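You operate a simulated robot arm through the tools that you are given. There is no shell and no other tool.

You are at the controls of a simulated robot arm. One attempt, no reset.

Task
Caliper sleeves till one reads 38 mm; put it on the orange mat.
Fine: the others go back; the caliper ends shut.

Only the result counts: the job must be done as asked and must still hold three seconds after the hand-in. Knocking over, shifting, dropping, spilling or breaking anything else fails it.

Robot
A 7-joint arm with a two-finger parallel gripper, fixed in place. Base frame: the origin is at the foot of the arm, x ahead of it, y to its left, z up; the work surface is at about z = 0. Lengths are in mm, angles in degrees, forces in N, time in s.
With the tool pointing down near the work surface it reaches from about 260 to 680 mm from the base axis. Its first joint turns from -166.0 to 166.0 degrees. Payload 2.5 kg.
The TCP is the grasp point between the finger pads, 30 mm short of the fingertips. In the tool frame z runs along the fingers and y along their closing line. Largest opening 94 mm; finger width 28, thickness 10; the body of the gripper, 50 by 96 mm, starts 55 mm behind the TCP.
Orientation is told as [roll, pitch, yaw] about the base's x, y, z axes, in that order, counted from this pose: with the fingers straight down and closing along the base's y, the tool's x points along the base's -x, its y along +y and its z along -z.

Tools
- The arm moves only by the tool move_arm. Its argument "increments" is text: rows parted by semicolons, each of 7 numbers parted by spaces: the finger opening in m, from 0 to 0.094, then the shift along the tool's x, y, z in m, then the turn, a rotation vector about the tool's x, y, z in degrees. In form: hand dx dy dz ax ay az; .... A call has 1 to 20 rows; each row shifts and turns the commanded pose from where the row before left it, along the tool's axes as they then stand. Rows are played at 5 a second. More than 50 mm and 8.6 degrees between two rows, or a gripper value outside its range, and nothing of the call is played. A pose out of reach is approached as far as the arm can. The call stops where the force on the tool passes 40 N (or 10 N more than at its start, if that is more) or the arm is blocked; 0.2 s more then pass. Each finger travels about 72 mm/s and halts on what it meets, pressing with about 29 N; the grip force reading is that of the motor and also rises with nothing between the fingers. The clock runs only during rows and for 0.2 s after the last one: add rows that do not move to give the fingers time. The reply holds the time, the measured pose of the TCP, the force on the tool along the base axes, the opening and the grip force, in the units named above and with some noise, with the torque about the TCP (base axes, N m) and any sound that the robot's microphone picked up.
- Cameras (640 x 400 px; columns grow to the right, rows downward): "scene" is fixed at [47.7, 498.5, 569.3]; the picture's right is [-0.55, -0.84, 0.00], its down [-0.42, 0.28, -0.86] and it looks along [0.72, -0.47, -0.50] (base axes); focal length 353 px, centre (320, 200). "wrist" rides on the gripper at [76, 14, -102] in the tool frame; the picture's right is [-0.18, 0.98, 0.00], its down [-0.75, -0.14, -0.64] and it looks along [-0.63, -0.12, 0.77] (tool axes); focal length 243 px, centre (320, 200). There is no depth. A picture from a camera that has moved, and an enlarged one, comes with that camera's place and axes in the base frame and with its lens.
- capture(camera): a new picture of that camera. The clock stands still meanwhile.
- enlarge(camera, box): a new picture of the part [left, top, right, bottom] of that camera's present view, enlarged. The clock stands still meanwhile.
- job_done(): hands the job in; it is judged then, once.

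Places have to be worked out from the pictures, the camera data and where the tool is seen. Open the gripper and draw the arm clear of the work before you hand the job in, unless the task says otherwise.

The tools are called after "Request:" by a JSON object that holds its "name" and its "arguments". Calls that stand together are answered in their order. move_arm: Moves the arm, as the interface text tells. Its arguments: {"type":"object","properties":{"increments":{"type":"string"}},"required":["increments"]} The other tools are called the same way: capture (camera) takes a picture; enlarge (camera, box) takes an enlarged picture of a part of a camera's view; job_done () hands the job in.

At the start:

```text
t: 0.0
ee_pos: [509.9, -67.0, 257.2]
ee_rot: [0.0, 0.0, -0.1]
contact_force: [-0.5, 1.0, 0.1]
torque: [-0.02, 0.01, -0.02]
gripper_width: 93.8
grip_force: 0.0
```

scene: 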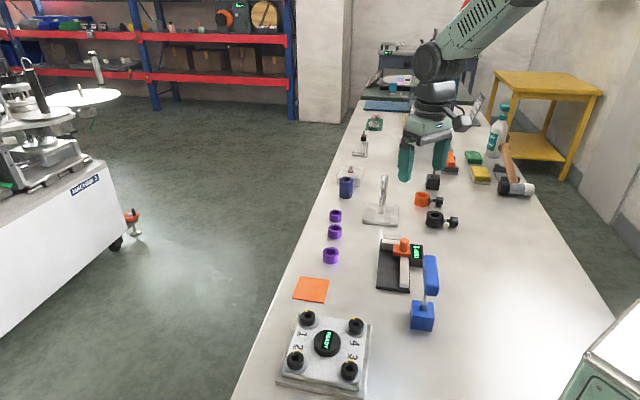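
wrist: 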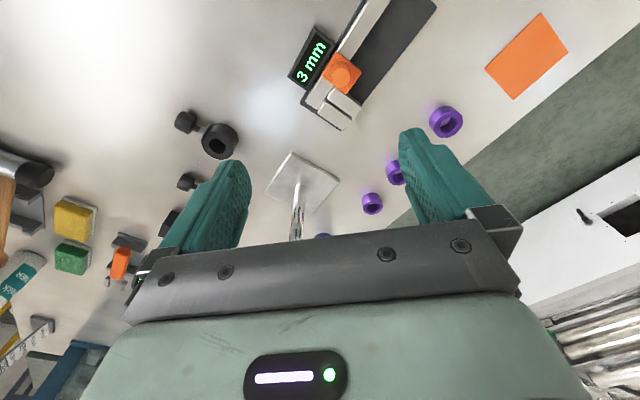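

I'll start with enlarged views of the caliper, the purple sleeves and the mat to see how things stand.

Request:
{"name": "enlarge", "arguments": {"camera": "scene", "box": [280, 160, 480, 310]}}

Request:
{"name": "enlarge", "arguments": {"camera": "wrist", "box": [260, 0, 500, 150]}}

Request:
{"name": "enlarge", "arguments": {"camera": "wrist", "box": [260, 100, 500, 250]}}

```text
2.67 times, centred on (380, 235) of scene
camera zoom: at [47.7, 498.5, 569.3], right [-0.55, -0.84, 0.0], down [-0.42, 0.28, -0.86], along [0.72, -0.47, -0.5], focal length 940 px, centre (160, 107)
```

zoom: 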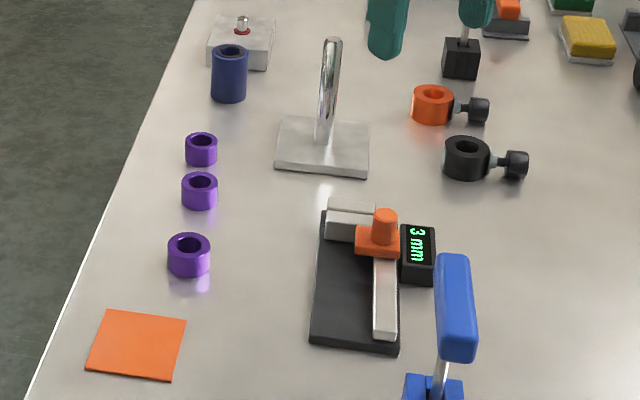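

```text
2.67 times, centred on (380, 75) of wrist
camera zoom: at [431.6, -53.0, 359.3], right [0.18, 0.98, 0.0], down [0.75, -0.14, 0.64], along [0.63, -0.12, -0.77], focal length 647 px, centre (160, 533)
```

zoom: 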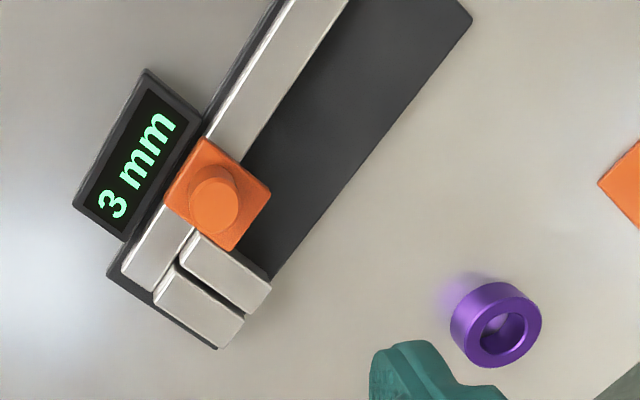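

```text
2.67 times, centred on (380, 175) of wrist
camera zoom: at [431.6, -53.0, 359.3], right [0.18, 0.98, 0.0], down [0.75, -0.14, 0.64], along [0.63, -0.12, -0.77], focal length 647 px, centre (160, 267)
```

zoom: 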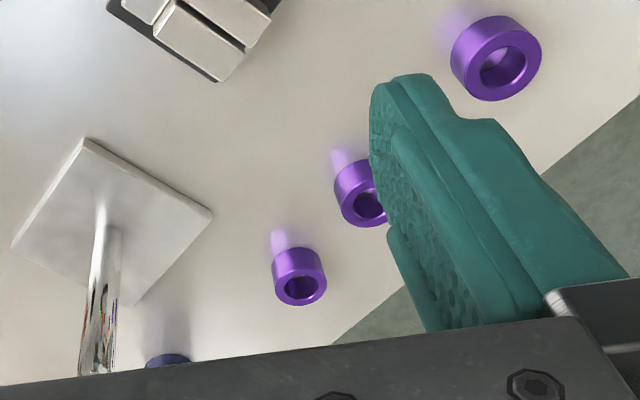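

The caliper shows 3 mm with a small gap between its jaws. Three purple sleeves of slightly different size stand in a row, so I'll zoom in harder to locate and size them and to understand the caliper.

Request:
{"name": "enlarge", "arguments": {"camera": "scene", "box": [310, 235, 358, 265]}}

Request:
{"name": "enlarge", "arguments": {"camera": "scene", "box": [310, 205, 358, 235]}}

Request:
{"name": "enlarge", "arguments": {"camera": "scene", "box": [370, 225, 450, 335]}}

Request:
{"name": "enlarge", "arguments": {"camera": "scene", "box": [330, 155, 390, 200]}}

Request:
{"name": "enlarge", "arguments": {"camera": "wrist", "box": [280, 50, 376, 140]}}

Request:
{"name": "enlarge", "arguments": {"camera": "wrist", "box": [280, 0, 456, 110]}}

```text
13.33 times, centred on (334, 250) of scene
camera zoom: at [47.7, 498.5, 569.3], right [-0.55, -0.84, 0.0], down [-0.42, 0.28, -0.86], along [0.72, -0.47, -0.5], focal length 4702 px, centre (133, -467)
```

zoom: 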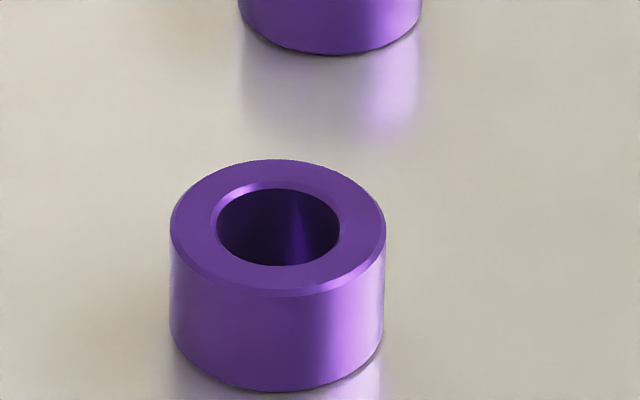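

```text
13.33 times, centred on (334, 220) of scene
camera zoom: at [47.7, 498.5, 569.3], right [-0.55, -0.84, 0.0], down [-0.42, 0.28, -0.86], along [0.72, -0.47, -0.5], focal length 4702 px, centre (133, -67)
```

zoom: 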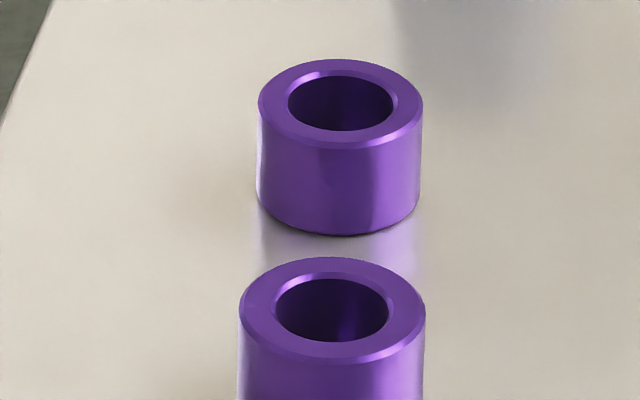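

```text
3.64 times, centred on (410, 280) of scene
camera zoom: at [47.7, 498.5, 569.3], right [-0.55, -0.84, 0.0], down [-0.42, 0.28, -0.86], along [0.72, -0.47, -0.5], focal length 1282 px, centre (-7, -91)
```

zoom: 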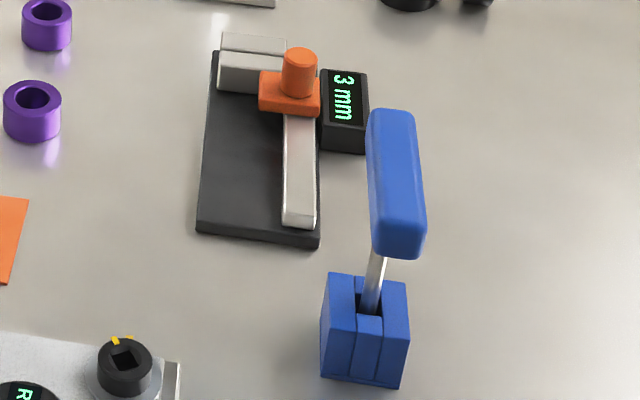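

```text
8.89 times, centred on (360, 178) of scene
camera zoom: at [47.7, 498.5, 569.3], right [-0.55, -0.84, 0.0], down [-0.42, 0.28, -0.86], along [0.72, -0.47, -0.5], focal length 3135 px, centre (-36, 400)
```

zoom: 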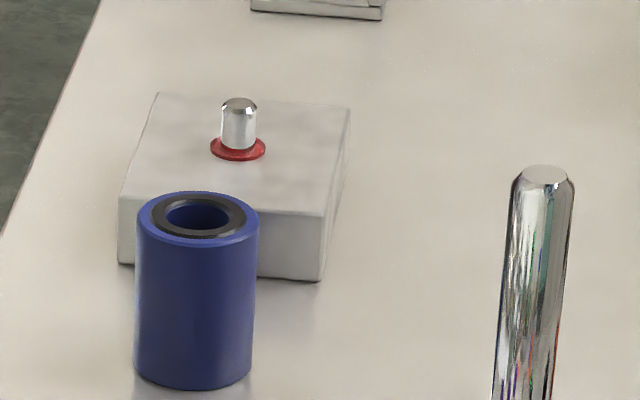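

```text
4.44 times, centred on (328, 95) of wrist
camera zoom: at [431.6, -53.0, 359.3], right [0.18, 0.98, 0.0], down [0.75, -0.14, 0.64], along [0.63, -0.12, -0.77], focal length 1078 px, centre (284, 667)
```

zoom: 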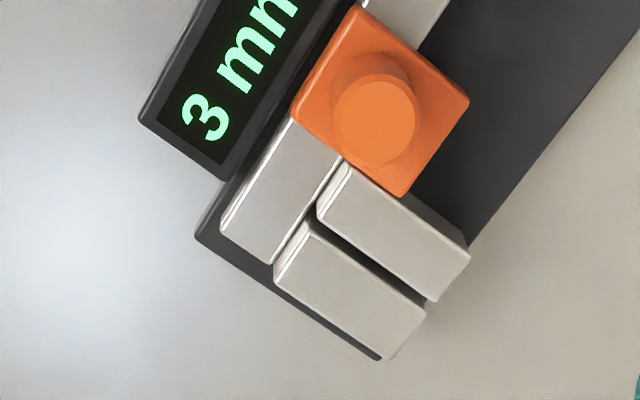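

```text
3.64 times, centred on (368, 55) of wrist
camera zoom: at [431.6, -53.0, 359.3], right [0.18, 0.98, 0.0], down [0.75, -0.14, 0.64], along [0.63, -0.12, -0.77], focal length 882 px, centre (146, 727)
```

zoom: 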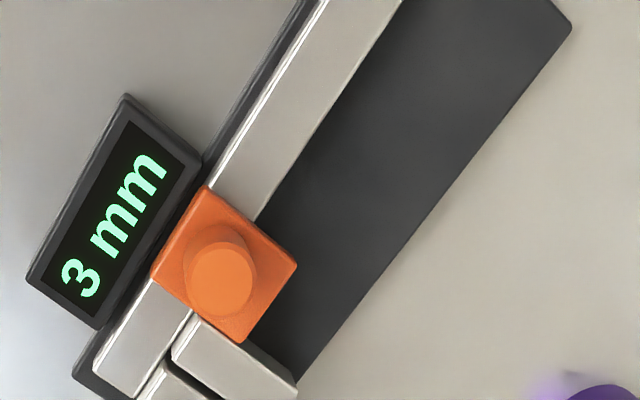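

Rough sizing from the scene camera gives diameters of about 40, 38 and 36 mm, near to far, so the middle sleeve at about (683, 34) is the likely one. I need the heights of the jaws, rail, knob and display, so I'll look closer.

Request:
{"name": "enlarge", "arguments": {"camera": "scene", "box": [372, 228, 428, 263]}}

Request:
{"name": "enlarge", "arguments": {"camera": "scene", "box": [372, 258, 444, 303]}}

Request:
{"name": "enlarge", "arguments": {"camera": "scene", "box": [288, 265, 336, 310]}}

Request:
{"name": "enlarge", "arguments": {"camera": "wrist", "box": [420, 90, 476, 145]}}

```text
11.43 times, centred on (400, 246) of scene
camera zoom: at [47.7, 498.5, 569.3], right [-0.55, -0.84, 0.0], down [-0.42, 0.28, -0.86], along [0.72, -0.47, -0.5], focal length 4030 px, centre (-594, -320)
```

zoom: 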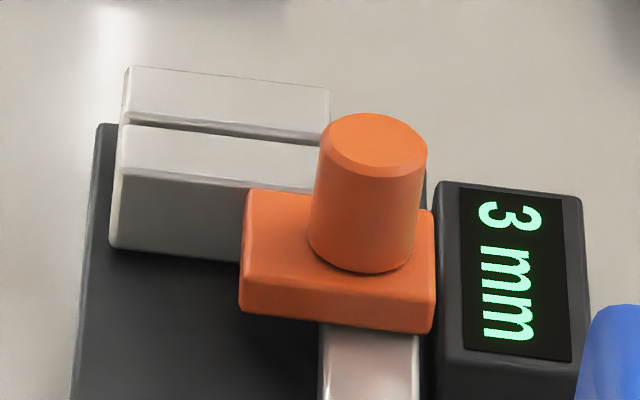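

```text
8.89 times, centred on (408, 280) of scene
camera zoom: at [47.7, 498.5, 569.3], right [-0.55, -0.84, 0.0], down [-0.42, 0.28, -0.86], along [0.72, -0.47, -0.5], focal length 3135 px, centre (-462, -516)
```

zoom: 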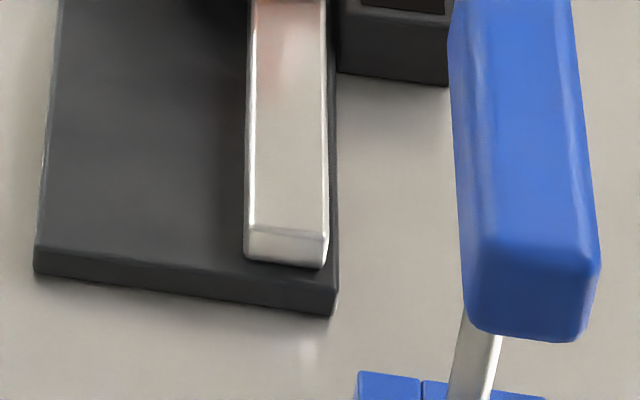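

```text
8.89 times, centred on (312, 288) of scene
camera zoom: at [47.7, 498.5, 569.3], right [-0.55, -0.84, 0.0], down [-0.42, 0.28, -0.86], along [0.72, -0.47, -0.5], focal length 3135 px, centre (391, -578)
```

zoom: 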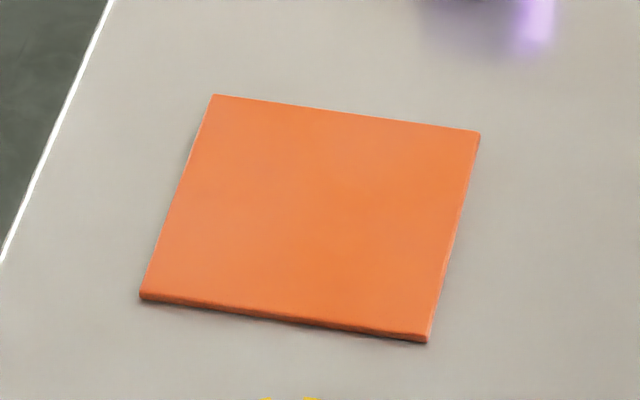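

```text
7.27 times, centred on (448, 118) of wrist
camera zoom: at [431.6, -53.0, 359.3], right [0.18, 0.98, 0.0], down [0.75, -0.14, 0.64], along [0.63, -0.12, -0.77], focal length 1764 px, centre (-611, 800)
```

zoom: 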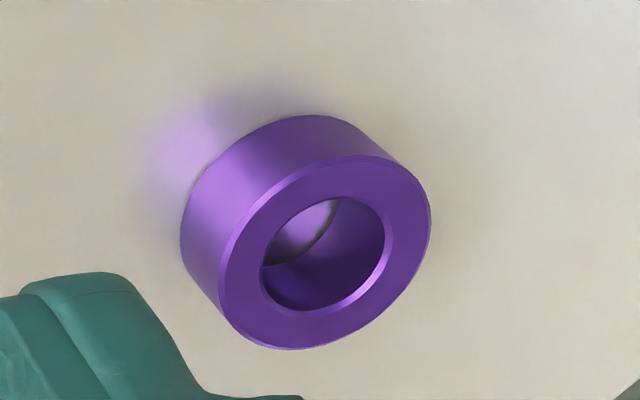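

The picture gives: knob top at about (504, −43, 62), the caliper long axis about 45° to the base, jaw tops at z≈36, and the display low. I'll move above the knob with yaw +45° so the fingers close along the slide direction.

Request:
{"name": "move_arm", "arguments": {"increments": "0.06 0.0011 0.0049 0.0234 0 0 0; 0.06 0.0011 0.0049 0.0234 0 0 0; 0.06 0.0011 0.0049 0.0234 0 0 0; 0.06 0.0011 0.0049 0.0234 0 0 0; 0.06 0.0011 0.0049 0.0234 0 0 0; 0.06 0 0 0 0 0 -7.5; 0.06 0 0 0 0 0 -7.5; 0.06 0 0 0 0 0 -7.5; 0.06 0 0 0 0 0 -7.5; 0.06 0 0 0 0 0 -7.5; 0.06 0 0 0 0 0 -7.5; 0.06 0 0 0 0 0 0"}}

```text
t: 2.6
ee_pos: [504.4, -42.4, 139.1]
ee_rot: [0.0, 0.1, 45.0]
contact_force: [-0.3, -1.0, 0.1]
torque: [0.0, -0.01, -0.01]
gripper_width: 60.1
grip_force: 0.0
```

The arm is above the knob at z=139 with yaw 45°. I'll look through both cameras to check the alignment.

Request:
{"name": "capture", "arguments": {"camera": "wrist"}}

Request:
{"name": "enlarge", "arguments": {"camera": "scene", "box": [350, 160, 470, 300]}}

```text
taken
camera wrist: at [438.9, -87.0, 242.4], right [-0.57, 0.82, 0.0], down [0.63, 0.43, 0.64], along [0.53, 0.36, -0.77], focal length 243 px, centre (320, 200)
```

wrist: 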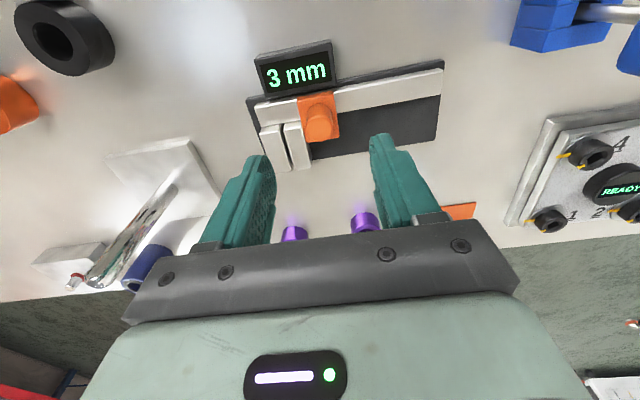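

```text
2.86 times, centred on (410, 230) of scene
camera zoom: at [47.7, 498.5, 569.3], right [-0.55, -0.84, 0.0], down [-0.42, 0.28, -0.86], along [0.72, -0.47, -0.5], focal length 1008 px, centre (63, 114)
```

zoom: 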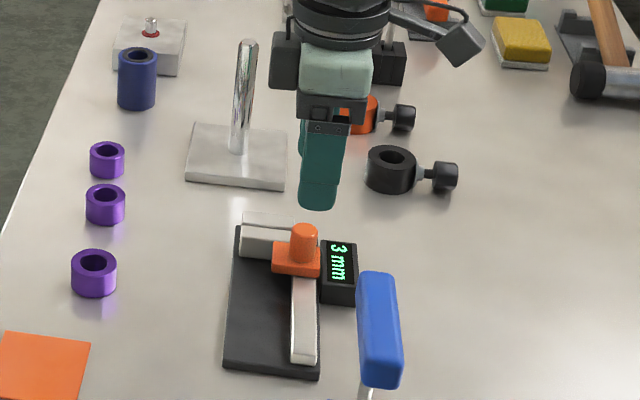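

I'll enlarge the wrist view of the caliper to refine its direction and the knob position.

Request:
{"name": "enlarge", "arguments": {"camera": "wrist", "box": [240, 35, 352, 175]}}

Request:
{"name": "enlarge", "arguments": {"camera": "wrist", "box": [240, 30, 456, 175]}}

```text
2.86 times, centred on (296, 105) of wrist
camera zoom: at [438.9, -87.0, 242.4], right [-0.57, 0.82, 0.0], down [0.63, 0.43, 0.64], along [0.53, 0.36, -0.77], focal length 693 px, centre (389, 471)
```

zoom: 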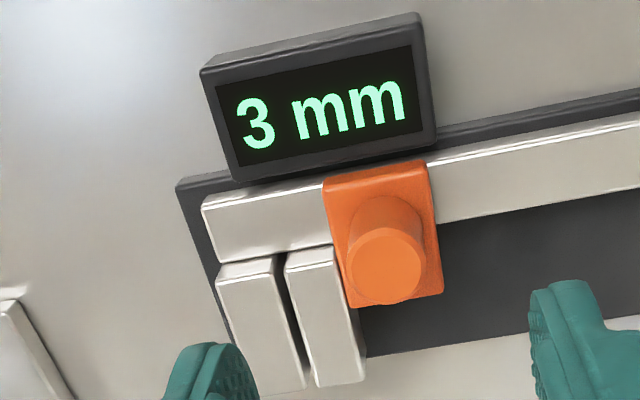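

```text
2.76 times, centred on (348, 102) of wrist
camera zoom: at [438.9, -87.0, 242.4], right [-0.57, 0.82, 0.0], down [0.63, 0.43, 0.64], along [0.53, 0.36, -0.77], focal length 669 px, centre (243, 469)
```

zoom: 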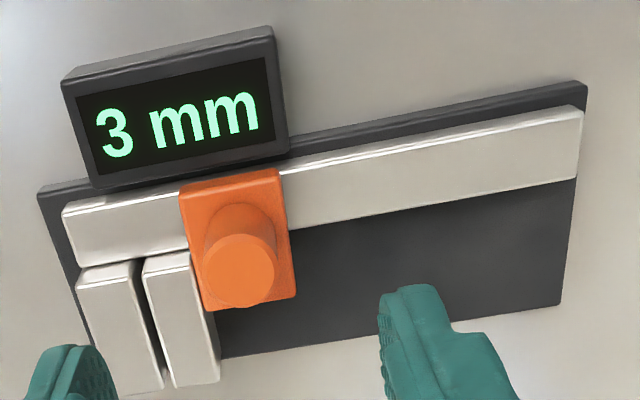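

The knob centre works out at (504.1, −43.5) and the slide axis at 134.8°, which matches the tool's y direction. I'll lower to z≈72 so the fingertips sit just above the carriage, then close on the knob.

Request:
{"name": "move_arm", "arguments": {"increments": "0.06 0.001 -0.0006 0.02 0 0 0; 0.06 0 0 0.02 0 0 0; 0.06 0 0 0.015 0 0 0; 0.06 0 0 0.012 0 0 0; 0.06 0 0 0 0 0 0; 0.04 0 0 0 0 0 0; 0.015 0 0 0 0 0 0; 0.015 0 0 0 0 0 0; 0.015 0 0 0 0 0 0"}}

```text
t: 4.6
ee_pos: [504.0, -42.1, 71.4]
ee_rot: [0.1, 0.0, 45.0]
contact_force: [0.5, 0.0, -1.9]
torque: [0.35, 0.23, 0.01]
gripper_width: 20.7
grip_force: 44.7
```

The knob is held (20.7 mm). I'll slide it open along the tool's +y, 24 mm first, and check force and position.

Request:
{"name": "move_arm", "arguments": {"increments": "0.015 0 0.003 0 0 0 0; 0.015 0 0.003 0 0 0 0; 0.015 0 0.003 0 0 0 0; 0.015 0 0.003 0 0 0 0; 0.015 0 0.004 0 0 0 0; 0.015 0 0.004 0 0 0 0; 0.015 0 0.004 0 0 0 0; 0.015 0 0 0 0 0 0"}}

Request:
{"name": "enlarge", "arguments": {"camera": "wrist", "box": [200, 0, 456, 175]}}

```text
t: 6.4
ee_pos: [487.0, -25.2, 72.3]
ee_rot: [-0.1, 0.0, 45.1]
contact_force: [3.9, 6.0, -18.3]
torque: [0.0, -0.7, 0.03]
gripper_width: 20.9
grip_force: 45.1
```

```text
2.29 times, centred on (328, 88) of wrist
camera zoom: at [421.3, -70.2, 175.2], right [-0.57, 0.82, 0.0], down [0.63, 0.43, 0.64], along [0.53, 0.36, -0.77], focal length 555 px, centre (302, 457)
```

zoom: 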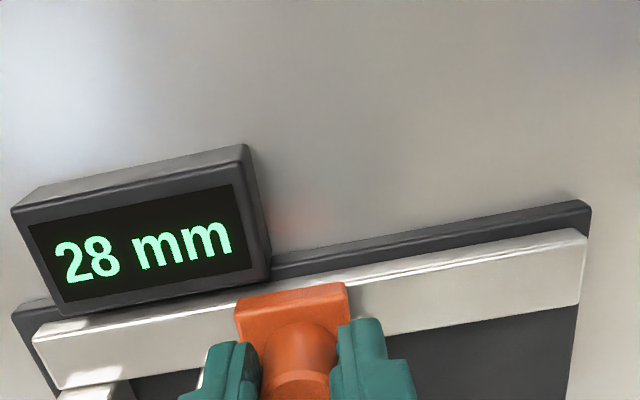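

The display tracks the slide (28 mm). I'll open further in steps, checking clearance to the blue lever partway.

Request:
{"name": "move_arm", "arguments": {"increments": "0.015 0 0.004 0 0 0 0; 0.015 0 0.004 0 0 0 0; 0.015 0 0.004 0 0 0 0; 0.015 0 0.004 0 0 0 0; 0.015 0 0.004 0 0 0 0; 0.015 0 0.004 0 0 0 0; 0.015 0 0 0 0 0 0"}}

Request:
{"name": "capture", "arguments": {"camera": "scene"}}

Request:
{"name": "capture", "arguments": {"camera": "wrist"}}

```text
t: 8.0
ee_pos: [469.6, -10.3, 71.9]
ee_rot: [0.0, -0.1, 44.9]
contact_force: [4.7, 2.9, -4.5]
torque: [0.0, 0.64, 0.01]
gripper_width: 20.9
grip_force: 44.5
```

```text
taken
```

scene: 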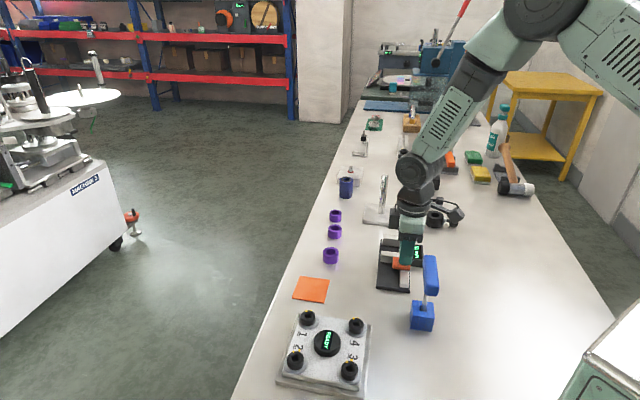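

```text
taken
camera wrist: at [404.8, -53.8, 175.3], right [-0.57, 0.82, 0.0], down [0.63, 0.43, 0.64], along [0.53, 0.36, -0.77], focal length 243 px, centre (320, 200)
```

wrist: 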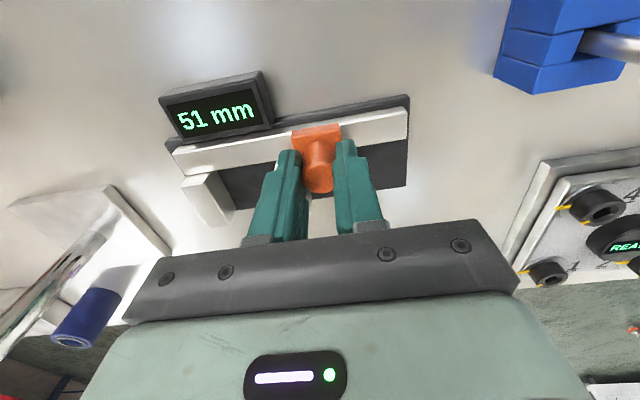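

It reads 51 mm and the lever is well clear. I'll open about 26 mm more, to roughly 77 mm, so the sleeve and both fingers fit between the jaws.

Request:
{"name": "move_arm", "arguments": {"increments": "0.015 0 0.004 0 0 0 0; 0.015 0 0.004 0 0 0 0; 0.015 0 0.004 0 0 0 0; 0.015 0 0.004 0 0 0 0; 0.015 0 0.004 0 0 0 0; 0.015 0 0.004 0 0 0 0; 0.015 0 0.003 0 0 0 0; 0.015 0 0 0 0 0 0"}}

Request:
{"name": "enlarge", "arguments": {"camera": "wrist", "box": [80, 40, 440, 265]}}

Request:
{"name": "enlarge", "arguments": {"camera": "scene", "box": [350, 200, 470, 340]}}

```text
t: 9.0
ee_pos: [462.9, -2.0, 72.9]
ee_rot: [-0.6, -0.3, 44.7]
contact_force: [7.4, -2.8, -5.8]
torque: [0.09, 0.64, 0.03]
gripper_width: 20.8
grip_force: 45.0
stopped in row 4: the force on the tool passed its limit at 44 N (the readings are from after the stop); the commanded pose is now the measured one
```

```text
1.78 times, centred on (260, 152) of wrist
camera zoom: at [396.8, -46.6, 175.0], right [-0.56, 0.83, -0.01], down [0.63, 0.43, 0.65], along [0.54, 0.36, -0.76], focal length 431 px, centre (427, 284)
```

zoom: 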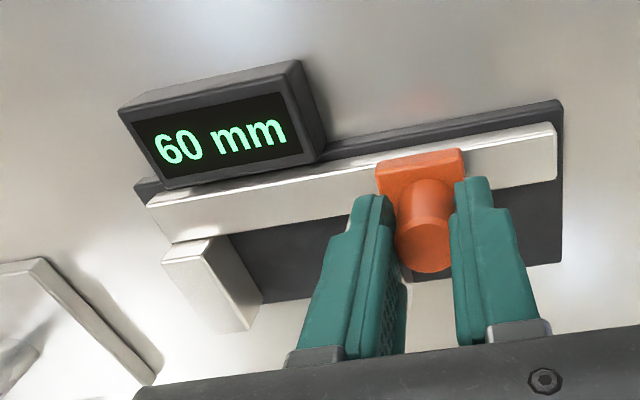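

```text
2.86 times, centred on (410, 270) of scene
camera zoom: at [47.7, 498.5, 569.3], right [-0.55, -0.84, 0.0], down [-0.42, 0.28, -0.86], along [0.72, -0.47, -0.5], focal length 1008 px, centre (63, 0)
```

zoom: 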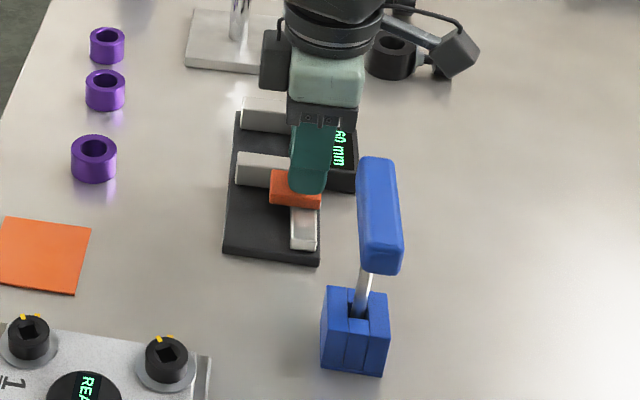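

The slide's stop is at 60 mm and the plate did not shift. I'll release the knob, rise straight up and turn back to yaw 0.

Request:
{"name": "move_arm", "arguments": {"increments": "0.03 0 0 0 0 0 0; 0.045 0 0 0 0 0 0; 0.045 0 0 0 0 0 0; 0.045 0 0 -0.02 0 0 0; 0.045 0 0 -0.025 0 0 0; 0.045 0 0 -0.03 0 0 0; 0.045 0 0 -0.03 0 0 0; 0.06 0 0 0 0 0 7.45; 0.06 0 0 0 0 0 7.45; 0.06 0 0 0 0 0 7.45; 0.06 0 0 0 0 0 7.45; 0.06 0 0 0 0 0 7.45; 0.06 0 0 0 0 0 7.45; 0.06 0 0 0 0 0 0"}}

Request:
{"name": "enlarge", "arguments": {"camera": "scene", "box": [350, 200, 470, 340]}}

```text
t: 12.0
ee_pos: [460.9, -1.8, 178.4]
ee_rot: [-0.2, -0.6, -0.1]
contact_force: [-0.9, -0.2, -0.6]
torque: [0.02, 0.01, 0.0]
gripper_width: 59.9
grip_force: 0.0
```

```text
2.86 times, centred on (410, 270) of scene
camera zoom: at [47.7, 498.5, 569.3], right [-0.55, -0.84, 0.0], down [-0.42, 0.28, -0.86], along [0.72, -0.47, -0.5], focal length 1008 px, centre (63, 0)
```

zoom: 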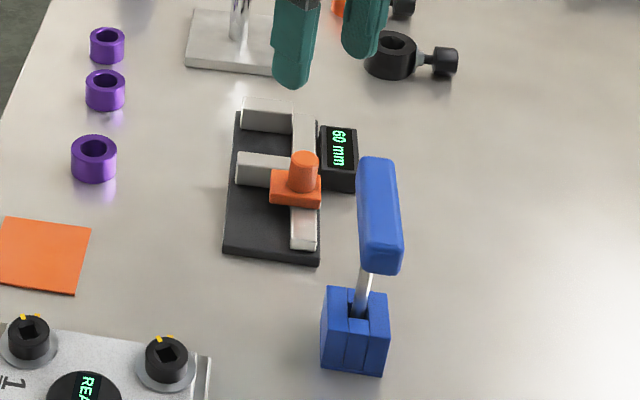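

The caliper stays open at 60 mm. Next I'll travel towards the middle sleeve and stop short of it at (661, 34, 130) to look.

Request:
{"name": "move_arm", "arguments": {"increments": "0.06 -0.025 0.0045 0.006 -0.2 0.6 0; 0.06 -0.025 0.0045 0.006 0 0 0; 0.06 -0.025 0.0045 0.006 0 0 0; 0.06 -0.025 0.0045 0.006 0 0 0; 0.06 -0.025 0.0045 0.006 0 0 0; 0.06 -0.025 0.0045 0.006 0 0 0; 0.06 -0.025 0.0045 0.006 0 0 0; 0.06 -0.025 0.0045 0.006 0 0 0; 0.06 0 0 0 0 0 0"}}

Request:
{"name": "capture", "arguments": {"camera": "wrist"}}

Request:
{"name": "capture", "arguments": {"camera": "scene"}}

```text
t: 14.0
ee_pos: [660.8, 36.0, 131.2]
ee_rot: [0.0, 0.0, 0.1]
contact_force: [-0.7, 0.5, 0.4]
torque: [0.01, 0.01, -0.01]
gripper_width: 60.1
grip_force: 0.0
```

```text
taken
camera wrist: at [583.6, 49.3, 234.3], right [0.18, 0.98, 0.0], down [0.75, -0.14, 0.64], along [0.63, -0.12, -0.77], focal length 243 px, centre (320, 200)
```

wrist: 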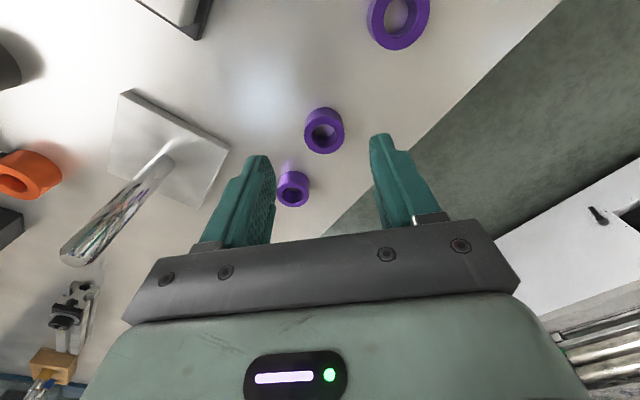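

```text
taken
```

scene: 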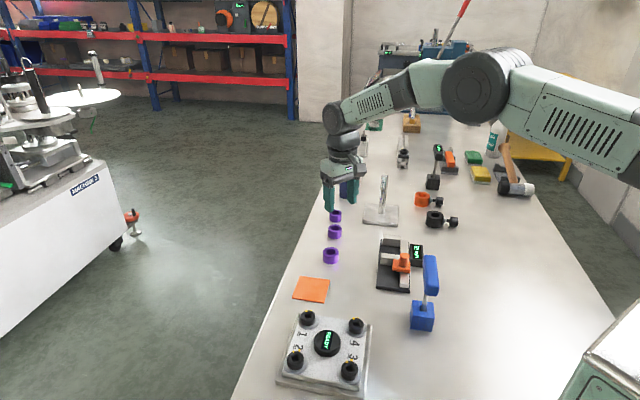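

The arm reaches there without trouble. I'll enlarge the wrist view of the middle and far sleeves to refine their positions.

Request:
{"name": "enlarge", "arguments": {"camera": "wrist", "box": [270, 95, 366, 215]}}

Request:
{"name": "enlarge", "arguments": {"camera": "wrist", "box": [352, 0, 444, 60]}}

```text
3.33 times, centred on (318, 155) of wrist
camera zoom: at [583.6, 49.3, 234.3], right [0.18, 0.98, 0.0], down [0.75, -0.14, 0.64], along [0.63, -0.12, -0.77], focal length 809 px, centre (327, 350)
```

zoom: 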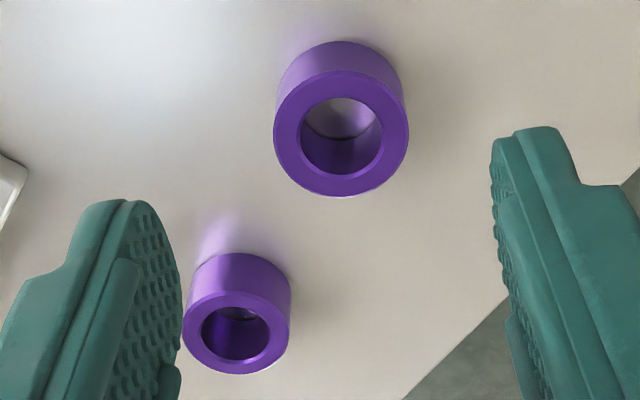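

```text
6.67 times, centred on (398, 30) of wrist
camera zoom: at [583.6, 49.3, 234.3], right [0.18, 0.98, 0.0], down [0.75, -0.14, 0.64], along [0.63, -0.12, -0.77], focal length 1618 px, centre (-200, 1333)
```

zoom: 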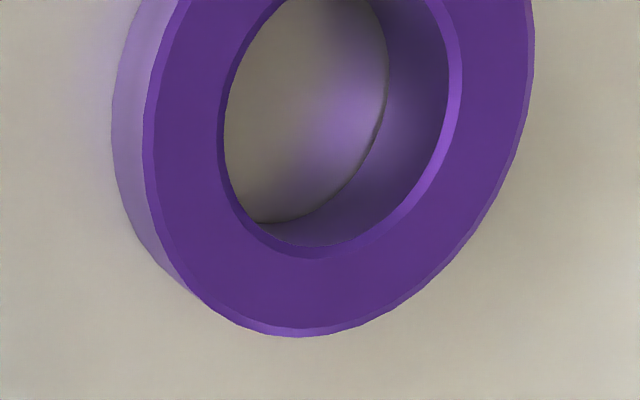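

The middle sleeve is centred near (682, 35) with an apparent diameter of about 38 mm. I'll move over it and lower to z=60, so the fingertips stay above the sleeve top, and check whether the arm still reaches.

Request:
{"name": "move_arm", "arguments": {"increments": "0.06 -0.0106 -0.0006 0 0 0 0; 0.06 -0.0106 -0.0006 0.01 0 0 0; 0.06 0 0 0.02 0 0 0; 0.06 0 0 0.02 0 0 0; 0.06 0 0 0.015 0 0 0; 0.06 0 0 0.005 0 0 0; 0.06 0 0 0 0 0 0"}}

Request:
{"name": "enlarge", "arguments": {"camera": "wrist", "box": [220, 90, 420, 230]}}

Request:
{"name": "enlarge", "arguments": {"camera": "scene", "box": [300, 180, 380, 240]}}

```text
t: 15.6
ee_pos: [681.8, 34.2, 59.3]
ee_rot: [0.0, 0.0, 0.0]
contact_force: [0.2, 0.0, 0.3]
torque: [-0.01, -0.01, 0.0]
gripper_width: 60.0
grip_force: 0.1
```

```text
2.86 times, centred on (320, 160) of wrist
camera zoom: at [604.2, 46.2, 163.7], right [0.18, 0.98, 0.0], down [0.75, -0.14, 0.64], along [0.63, -0.12, -0.77], focal length 693 px, centre (320, 314)
```

zoom: 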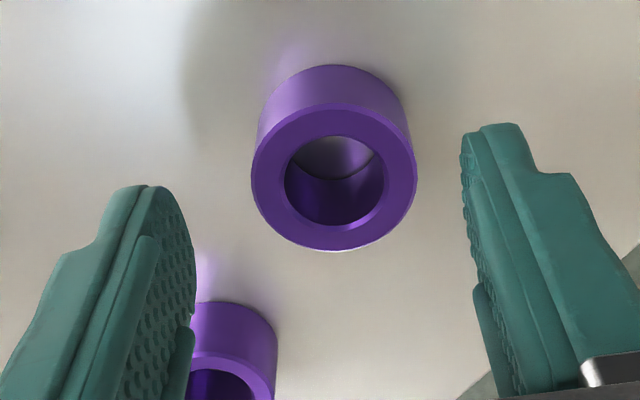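

```text
6.67 times, centred on (340, 210) of scene
camera zoom: at [47.7, 498.5, 569.3], right [-0.55, -0.84, 0.0], down [-0.42, 0.28, -0.86], along [0.72, -0.47, -0.5], focal length 2351 px, centre (187, 133)
```

zoom: 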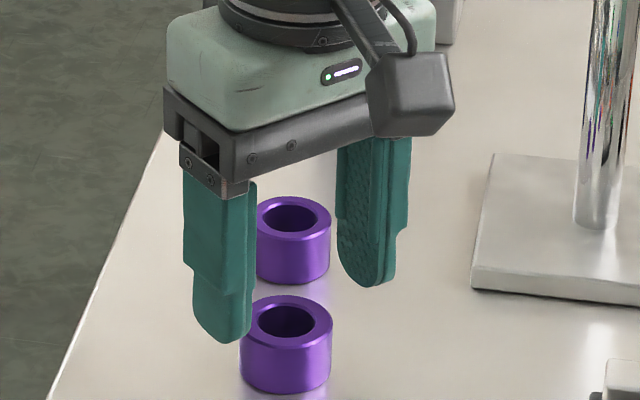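

The sleeve centre measures (681.2, 35.1), right under the tool. I'll lower to z≈41 for about 11 mm of finger overlap and close on it.

Request:
{"name": "move_arm", "arguments": {"increments": "0.06 0.0003 0.0009 0.009 0 0 0; 0.06 0 0 0.0093 0 0 0; 0.06 0 0 0 0 0 0; 0.048 0 0 0 0 0 0; 0.04 0 0 0 0 0 0; 0.03 0 0 0 0 0 0; 0.03 0 0 0 0 0 0; 0.03 0 0 0 0 0 0"}}

Request:
{"name": "enlarge", "arguments": {"camera": "wrist", "box": [220, 90, 420, 230]}}

Request:
{"name": "enlarge", "arguments": {"camera": "scene", "box": [300, 180, 380, 240]}}

```text
t: 17.4
ee_pos: [677.0, 35.0, 42.7]
ee_rot: [0.0, -0.1, -0.1]
contact_force: [0.3, 0.5, 0.5]
torque: [-0.03, -0.05, 0.0]
gripper_width: 36.6
grip_force: 29.1
out of reach, approached as far as the arm can: row 2
```

```text
2.86 times, centred on (320, 160) of wrist
camera zoom: at [600.6, 47.5, 145.4], right [0.18, 0.98, 0.0], down [0.75, -0.14, 0.64], along [0.63, -0.12, -0.77], focal length 693 px, centre (320, 314)
```

zoom: 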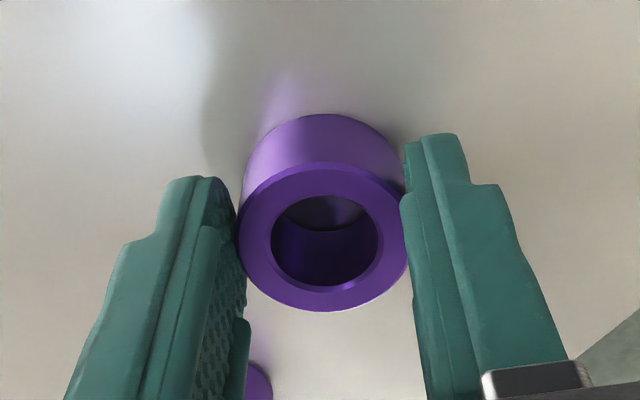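

```text
6.67 times, centred on (340, 210) of scene
camera zoom: at [47.7, 498.5, 569.3], right [-0.55, -0.84, 0.0], down [-0.42, 0.28, -0.86], along [0.72, -0.47, -0.5], focal length 2351 px, centre (187, 133)
```

zoom: 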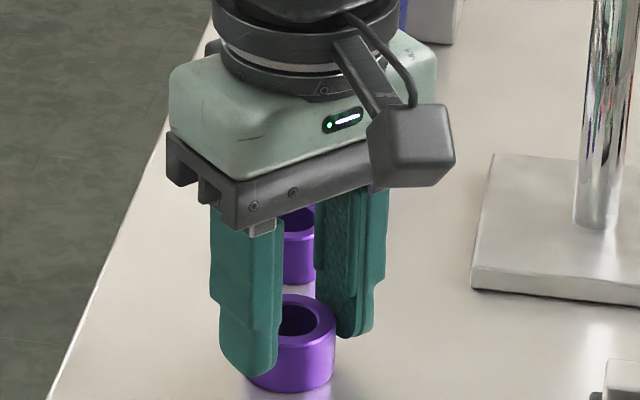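

The fingers read only 36.6 mm on this sleeve. My image sizes therefore run about 3% high, and the nearest sleeve (about 39.7 × 0.97 ≈ 38.4) is the better candidate. I'll let this one go exactly where it stands, rise, and check that it hasn't moved.

Request:
{"name": "move_arm", "arguments": {"increments": "0.042 0 0 0 0 0 0; 0.06 0 0 0 0 0 0; 0.06 0 0 0 0 0 0; 0.06 0.001 0 -0.01 0 0 0; 0.06 0.003 0 -0.02 0 0 0; 0.06 0.005 0 -0.02 0 0 0; 0.06 0.005 0 -0.02 0 0 0; 0.06 0.005 0 -0.02 0 0 0; 0.06 0 0 0 0 0 0"}}

Request:
{"name": "enlarge", "arguments": {"camera": "scene", "box": [310, 205, 358, 235]}}

```text
t: 19.4
ee_pos: [659.5, 35.5, 130.1]
ee_rot: [0.0, 0.0, 0.0]
contact_force: [0.1, 1.0, 0.5]
torque: [0.02, -0.01, 0.02]
gripper_width: 59.9
grip_force: 0.1
```

```text
13.33 times, centred on (334, 220) of scene
camera zoom: at [47.7, 498.5, 569.3], right [-0.55, -0.84, 0.0], down [-0.42, 0.28, -0.86], along [0.72, -0.47, -0.5], focal length 4702 px, centre (133, -67)
```

zoom: 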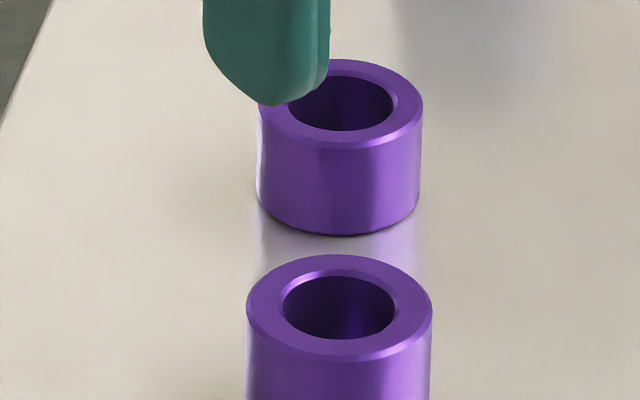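

That sleeve only crept about 1.5 mm while being gripped, so it is still in place. I'll go above the nearest sleeve at about (605, 102) and turn to yaw −45°, which is also the yaw I'll need to place it between the jaws.

Request:
{"name": "move_arm", "arguments": {"increments": "0.065 0.0137 0.0166 0 0 0 0; 0.065 0.0137 0.0166 0 0 0 0; 0.065 0.0137 0.0166 0 0 0 0; 0.065 0.0137 0.0166 0 0 0 0; 0.065 0 0 0 0 0 7.5; 0.065 0 0 0 0 0 7.5; 0.065 0 0 0 0 0 7.5; 0.065 0 0 0 0 0 7.5; 0.065 0 0 0 0 0 7.5; 0.065 0 0 0 0 0 7.5; 0.065 0 0 0 0 0 0"}}

Request:
{"name": "enlarge", "arguments": {"camera": "wrist", "box": [220, 60, 420, 200]}}

Request:
{"name": "capture", "arguments": {"camera": "scene"}}

```text
t: 21.8
ee_pos: [604.4, 100.6, 131.1]
ee_rot: [0.0, 0.0, -45.1]
contact_force: [1.1, -0.4, -0.5]
torque: [0.03, 0.0, -0.03]
gripper_width: 64.9
grip_force: 0.1
```

```text
2.86 times, centred on (320, 130) of wrist
camera zoom: at [559.3, 163.7, 235.0], right [0.83, 0.56, 0.0], down [0.43, -0.63, 0.64], along [0.36, -0.53, -0.77], focal length 693 px, centre (320, 400)
```

zoom: 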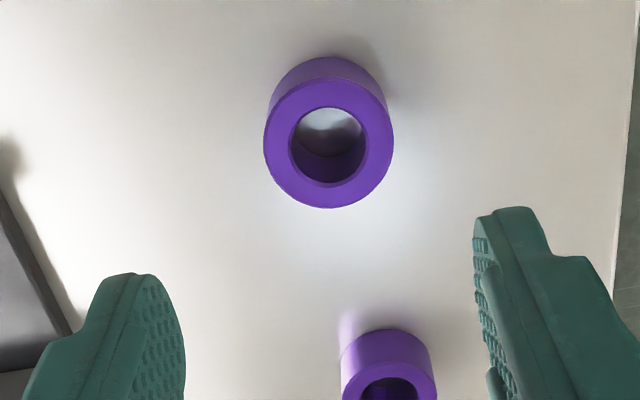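

```text
taken
```

scene: 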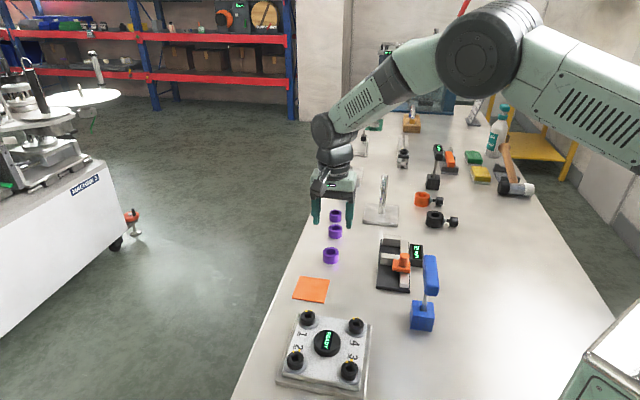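

The nearest sleeve is centred at (605.0, 102.5). I'll lower to z≈41 with the fingers straddling it and close, then read the width.

Request:
{"name": "move_arm", "arguments": {"increments": "0.065 0.0009 0.0018 0.02 0 0 0; 0.065 0 0 0.025 0 0 0; 0.065 0 0 0.02 0 0 0; 0.065 0 0 0.015 0 0 0; 0.065 0 0 0.01 0 0 0; 0.065 0 0 0 0 0 0; 0.05 0 0 0 0 0 0; 0.043 0 0 0 0 0 0; 0.03 0 0 0 0 0 0; 0.03 0 0 0 0 0 0; 0.03 0 0 0 0 0 0"}}

Request:
{"name": "enlarge", "arguments": {"camera": "scene", "box": [290, 200, 380, 275]}}

Request:
{"name": "enlarge", "arguments": {"camera": "wrist", "box": [220, 60, 420, 200]}}

```text
t: 24.2
ee_pos: [607.1, 101.0, 41.7]
ee_rot: [0.0, 0.1, -45.0]
contact_force: [0.2, -0.1, 0.2]
torque: [-0.05, 0.01, -0.01]
gripper_width: 39.0
grip_force: 29.6
```

```text
5.33 times, centred on (335, 238) of scene
camera zoom: at [47.7, 498.5, 569.3], right [-0.55, -0.84, 0.0], down [-0.42, 0.28, -0.86], along [0.72, -0.47, -0.5], focal length 1881 px, centre (240, 0)
```

zoom: 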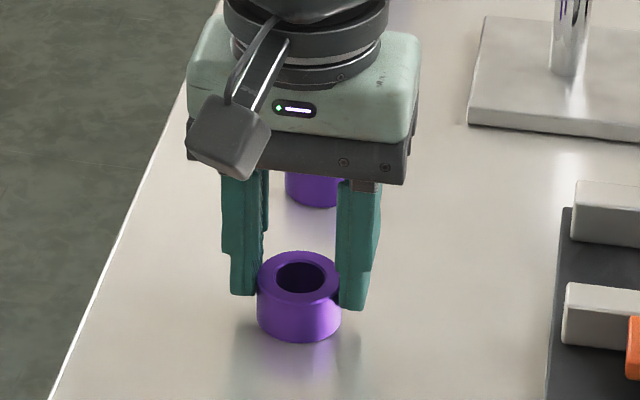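

```text
2.86 times, centred on (320, 130) of wrist
camera zoom: at [561.0, 164.3, 145.4], right [0.82, 0.57, 0.0], down [0.43, -0.63, 0.64], along [0.36, -0.53, -0.77], focal length 693 px, centre (320, 400)
```

zoom: 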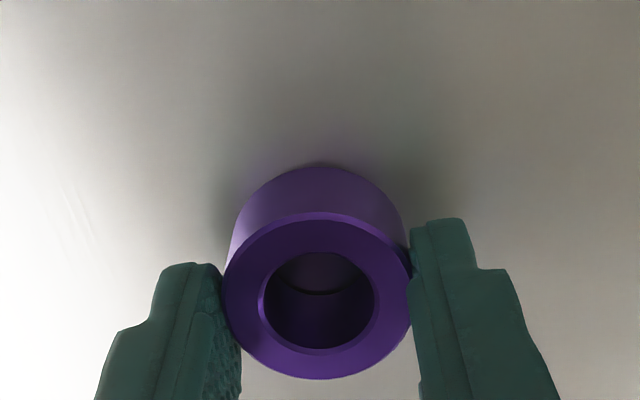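

The fingers read 39.0 here. The knob, seen as about 22 mm, read 20.8, so the gripper under-reads by a bit over 1 mm rather than by a percentage. That makes this sleeve about 40 mm and the middle one about 38 mm, so I'll leave this one standing and check it hasn't shifted.

Request:
{"name": "move_arm", "arguments": {"increments": "0.044 0 0 0 0 0 0; 0.055 0 0 0 0 0 0; 0.065 0 0 0 0 0 0; 0.065 0 0 0 0 0 0; 0.065 0 0 -0.01 0 0 0; 0.065 0 0 -0.025 0 0 0; 0.065 0 0 -0.025 0 0 0; 0.065 0 0 -0.03 0 0 0; 0.065 0 0 0 0 0 -7.5; 0.065 0 0 0 0 0 -7.5; 0.065 0 0 0 0 0 -7.5; 0.065 0 0 0 0 0 -7.5; 0.065 0 0 0 0 0 -7.5; 0.065 0 0 0 0 0 -7.5; 0.065 0 0 0 0 0 0"}}

Request:
{"name": "enlarge", "arguments": {"camera": "scene", "box": [310, 235, 358, 265]}}

Request:
{"name": "enlarge", "arguments": {"camera": "scene", "box": [310, 205, 358, 235]}}

```text
t: 27.4
ee_pos: [606.3, 101.3, 132.2]
ee_rot: [0.0, -0.1, 0.1]
contact_force: [0.4, 0.2, 0.4]
torque: [0.0, 0.0, -0.02]
gripper_width: 64.8
grip_force: 0.0
```

```text
13.33 times, centred on (334, 250) of scene
camera zoom: at [47.7, 498.5, 569.3], right [-0.55, -0.84, 0.0], down [-0.42, 0.28, -0.86], along [0.72, -0.47, -0.5], focal length 4702 px, centre (133, -467)
```

zoom: 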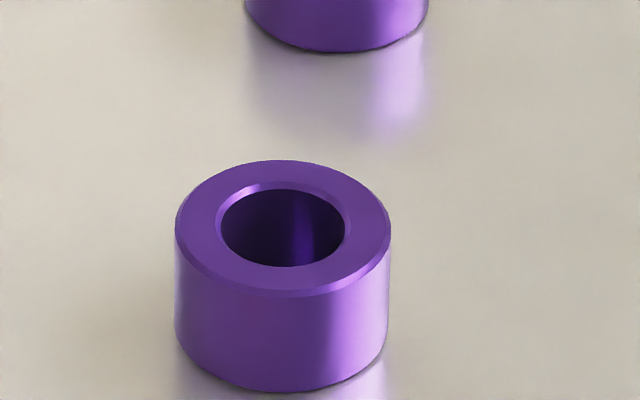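

```text
13.33 times, centred on (334, 220) of scene
camera zoom: at [47.7, 498.5, 569.3], right [-0.55, -0.84, 0.0], down [-0.42, 0.28, -0.86], along [0.72, -0.47, -0.5], focal length 4702 px, centre (133, -67)
```

zoom: 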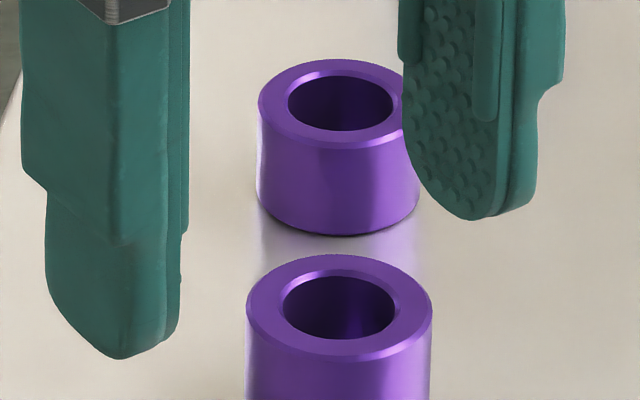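

Sleeve 1 is still in place, less than 1 mm off. I'll go back to the middle sleeve, now at about (681, 34), stopping at x≈676.5 so it stays within reach.

Request:
{"name": "move_arm", "arguments": {"increments": "0.06 -0.0143 -0.0137 0 0 0 0; 0.06 -0.0143 -0.0137 0 0 0 0; 0.06 -0.0143 -0.0137 0 0 0 0; 0.06 -0.0143 -0.0137 0 0 0 0; 0.06 -0.0143 -0.0137 0 0 0 0; 0.06 0 0 0.02 0 0 0; 0.06 0 0 0.025 0 0 0; 0.06 0 0 0.025 0 0 0; 0.06 0 0 0 0 0 0"}}

Request:
{"name": "enlarge", "arguments": {"camera": "wrist", "box": [220, 90, 420, 230]}}

Request:
{"name": "enlarge", "arguments": {"camera": "scene", "box": [300, 180, 380, 240]}}

```text
t: 29.4
ee_pos: [676.2, 33.4, 61.0]
ee_rot: [0.0, 0.0, 0.0]
contact_force: [0.1, -0.7, 0.5]
torque: [0.0, -0.04, 0.0]
gripper_width: 60.1
grip_force: 0.1
```

```text
2.86 times, centred on (320, 160) of wrist
camera zoom: at [598.5, 46.8, 164.9], right [0.18, 0.98, 0.0], down [0.75, -0.14, 0.64], along [0.63, -0.12, -0.77], focal length 693 px, centre (320, 314)
```

zoom: 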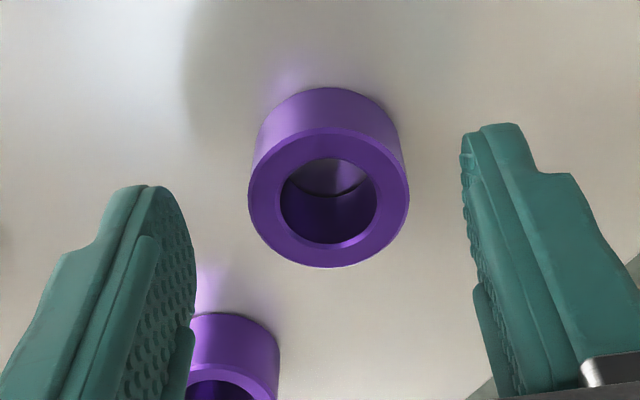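

```text
6.67 times, centred on (340, 210) of scene
camera zoom: at [47.7, 498.5, 569.3], right [-0.55, -0.84, 0.0], down [-0.42, 0.28, -0.86], along [0.72, -0.47, -0.5], focal length 2351 px, centre (187, 133)
```

zoom: 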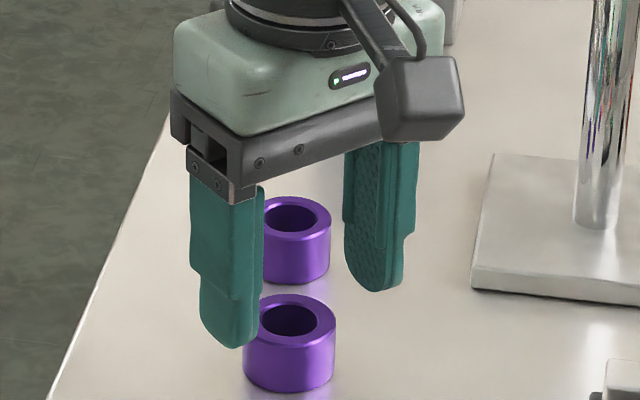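

The sleeve is centred at (681.4, 33.6), so it lines up with the tool in y. I'll lower 20 mm and close.

Request:
{"name": "move_arm", "arguments": {"increments": "0.06 0 0 0.01 0 0 0; 0.06 0 0 0.01 0 0 0; 0.06 0 0 0 0 0 0; 0.048 0 0 0 0 0 0; 0.042 0 0 0 0 0 0; 0.03 0 0 0 0 0 0; 0.03 0 0 0 0 0 0; 0.03 0 0 0 0 0 0"}}

```text
t: 31.2
ee_pos: [676.1, 32.8, 42.0]
ee_rot: [0.1, 0.1, 0.0]
contact_force: [-0.5, 0.4, 0.6]
torque: [0.0, 0.02, 0.0]
gripper_width: 36.5
grip_force: 29.0
```

The sleeve is gripped (36.5 reading). I'll lift gently and check that it hangs straight in the fingers.

Request:
{"name": "move_arm", "arguments": {"increments": "0.03 0 0 -0.005 0 0 0; 0.03 0 0 -0.01 0 0 0; 0.03 0.002 0 -0.02 0 0 0; 0.03 0.005 0 -0.025 0 0 0; 0.03 0.005 0 -0.025 0 0 0; 0.03 0 0 0 0 0 0"}}

Request:
{"name": "enlarge", "arguments": {"camera": "wrist", "box": [220, 90, 420, 230]}}

Request:
{"name": "enlarge", "arguments": {"camera": "scene", "box": [300, 150, 380, 240]}}

```text
t: 32.6
ee_pos: [663.1, 34.2, 126.1]
ee_rot: [0.0, 0.0, 0.0]
contact_force: [0.4, 0.0, -0.9]
torque: [0.02, -0.01, -0.02]
gripper_width: 36.7
grip_force: 28.7
```

```text
2.86 times, centred on (320, 160) of wrist
camera zoom: at [587.0, 47.9, 229.4], right [0.18, 0.98, 0.0], down [0.75, -0.14, 0.64], along [0.63, -0.12, -0.77], focal length 693 px, centre (320, 314)
```

zoom: 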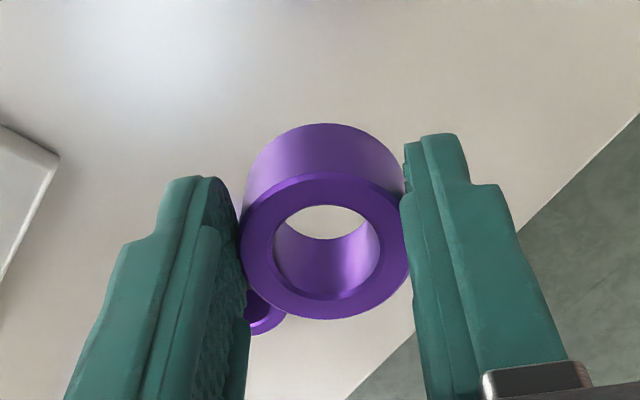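

```text
4.44 times, centred on (340, 195) of scene
camera zoom: at [47.7, 498.5, 569.3], right [-0.55, -0.84, 0.0], down [-0.42, 0.28, -0.86], along [0.72, -0.47, -0.5], focal length 1567 px, centre (231, 222)
```

zoom: 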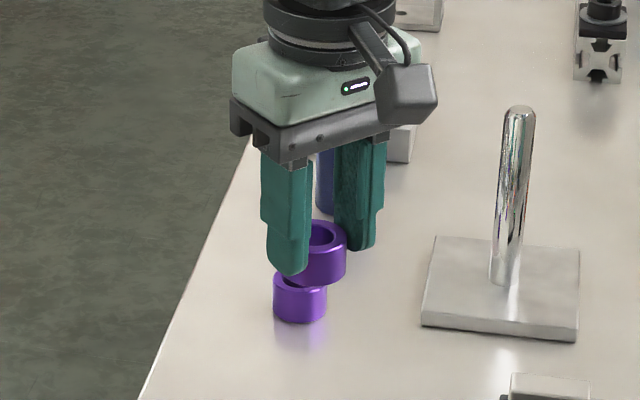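

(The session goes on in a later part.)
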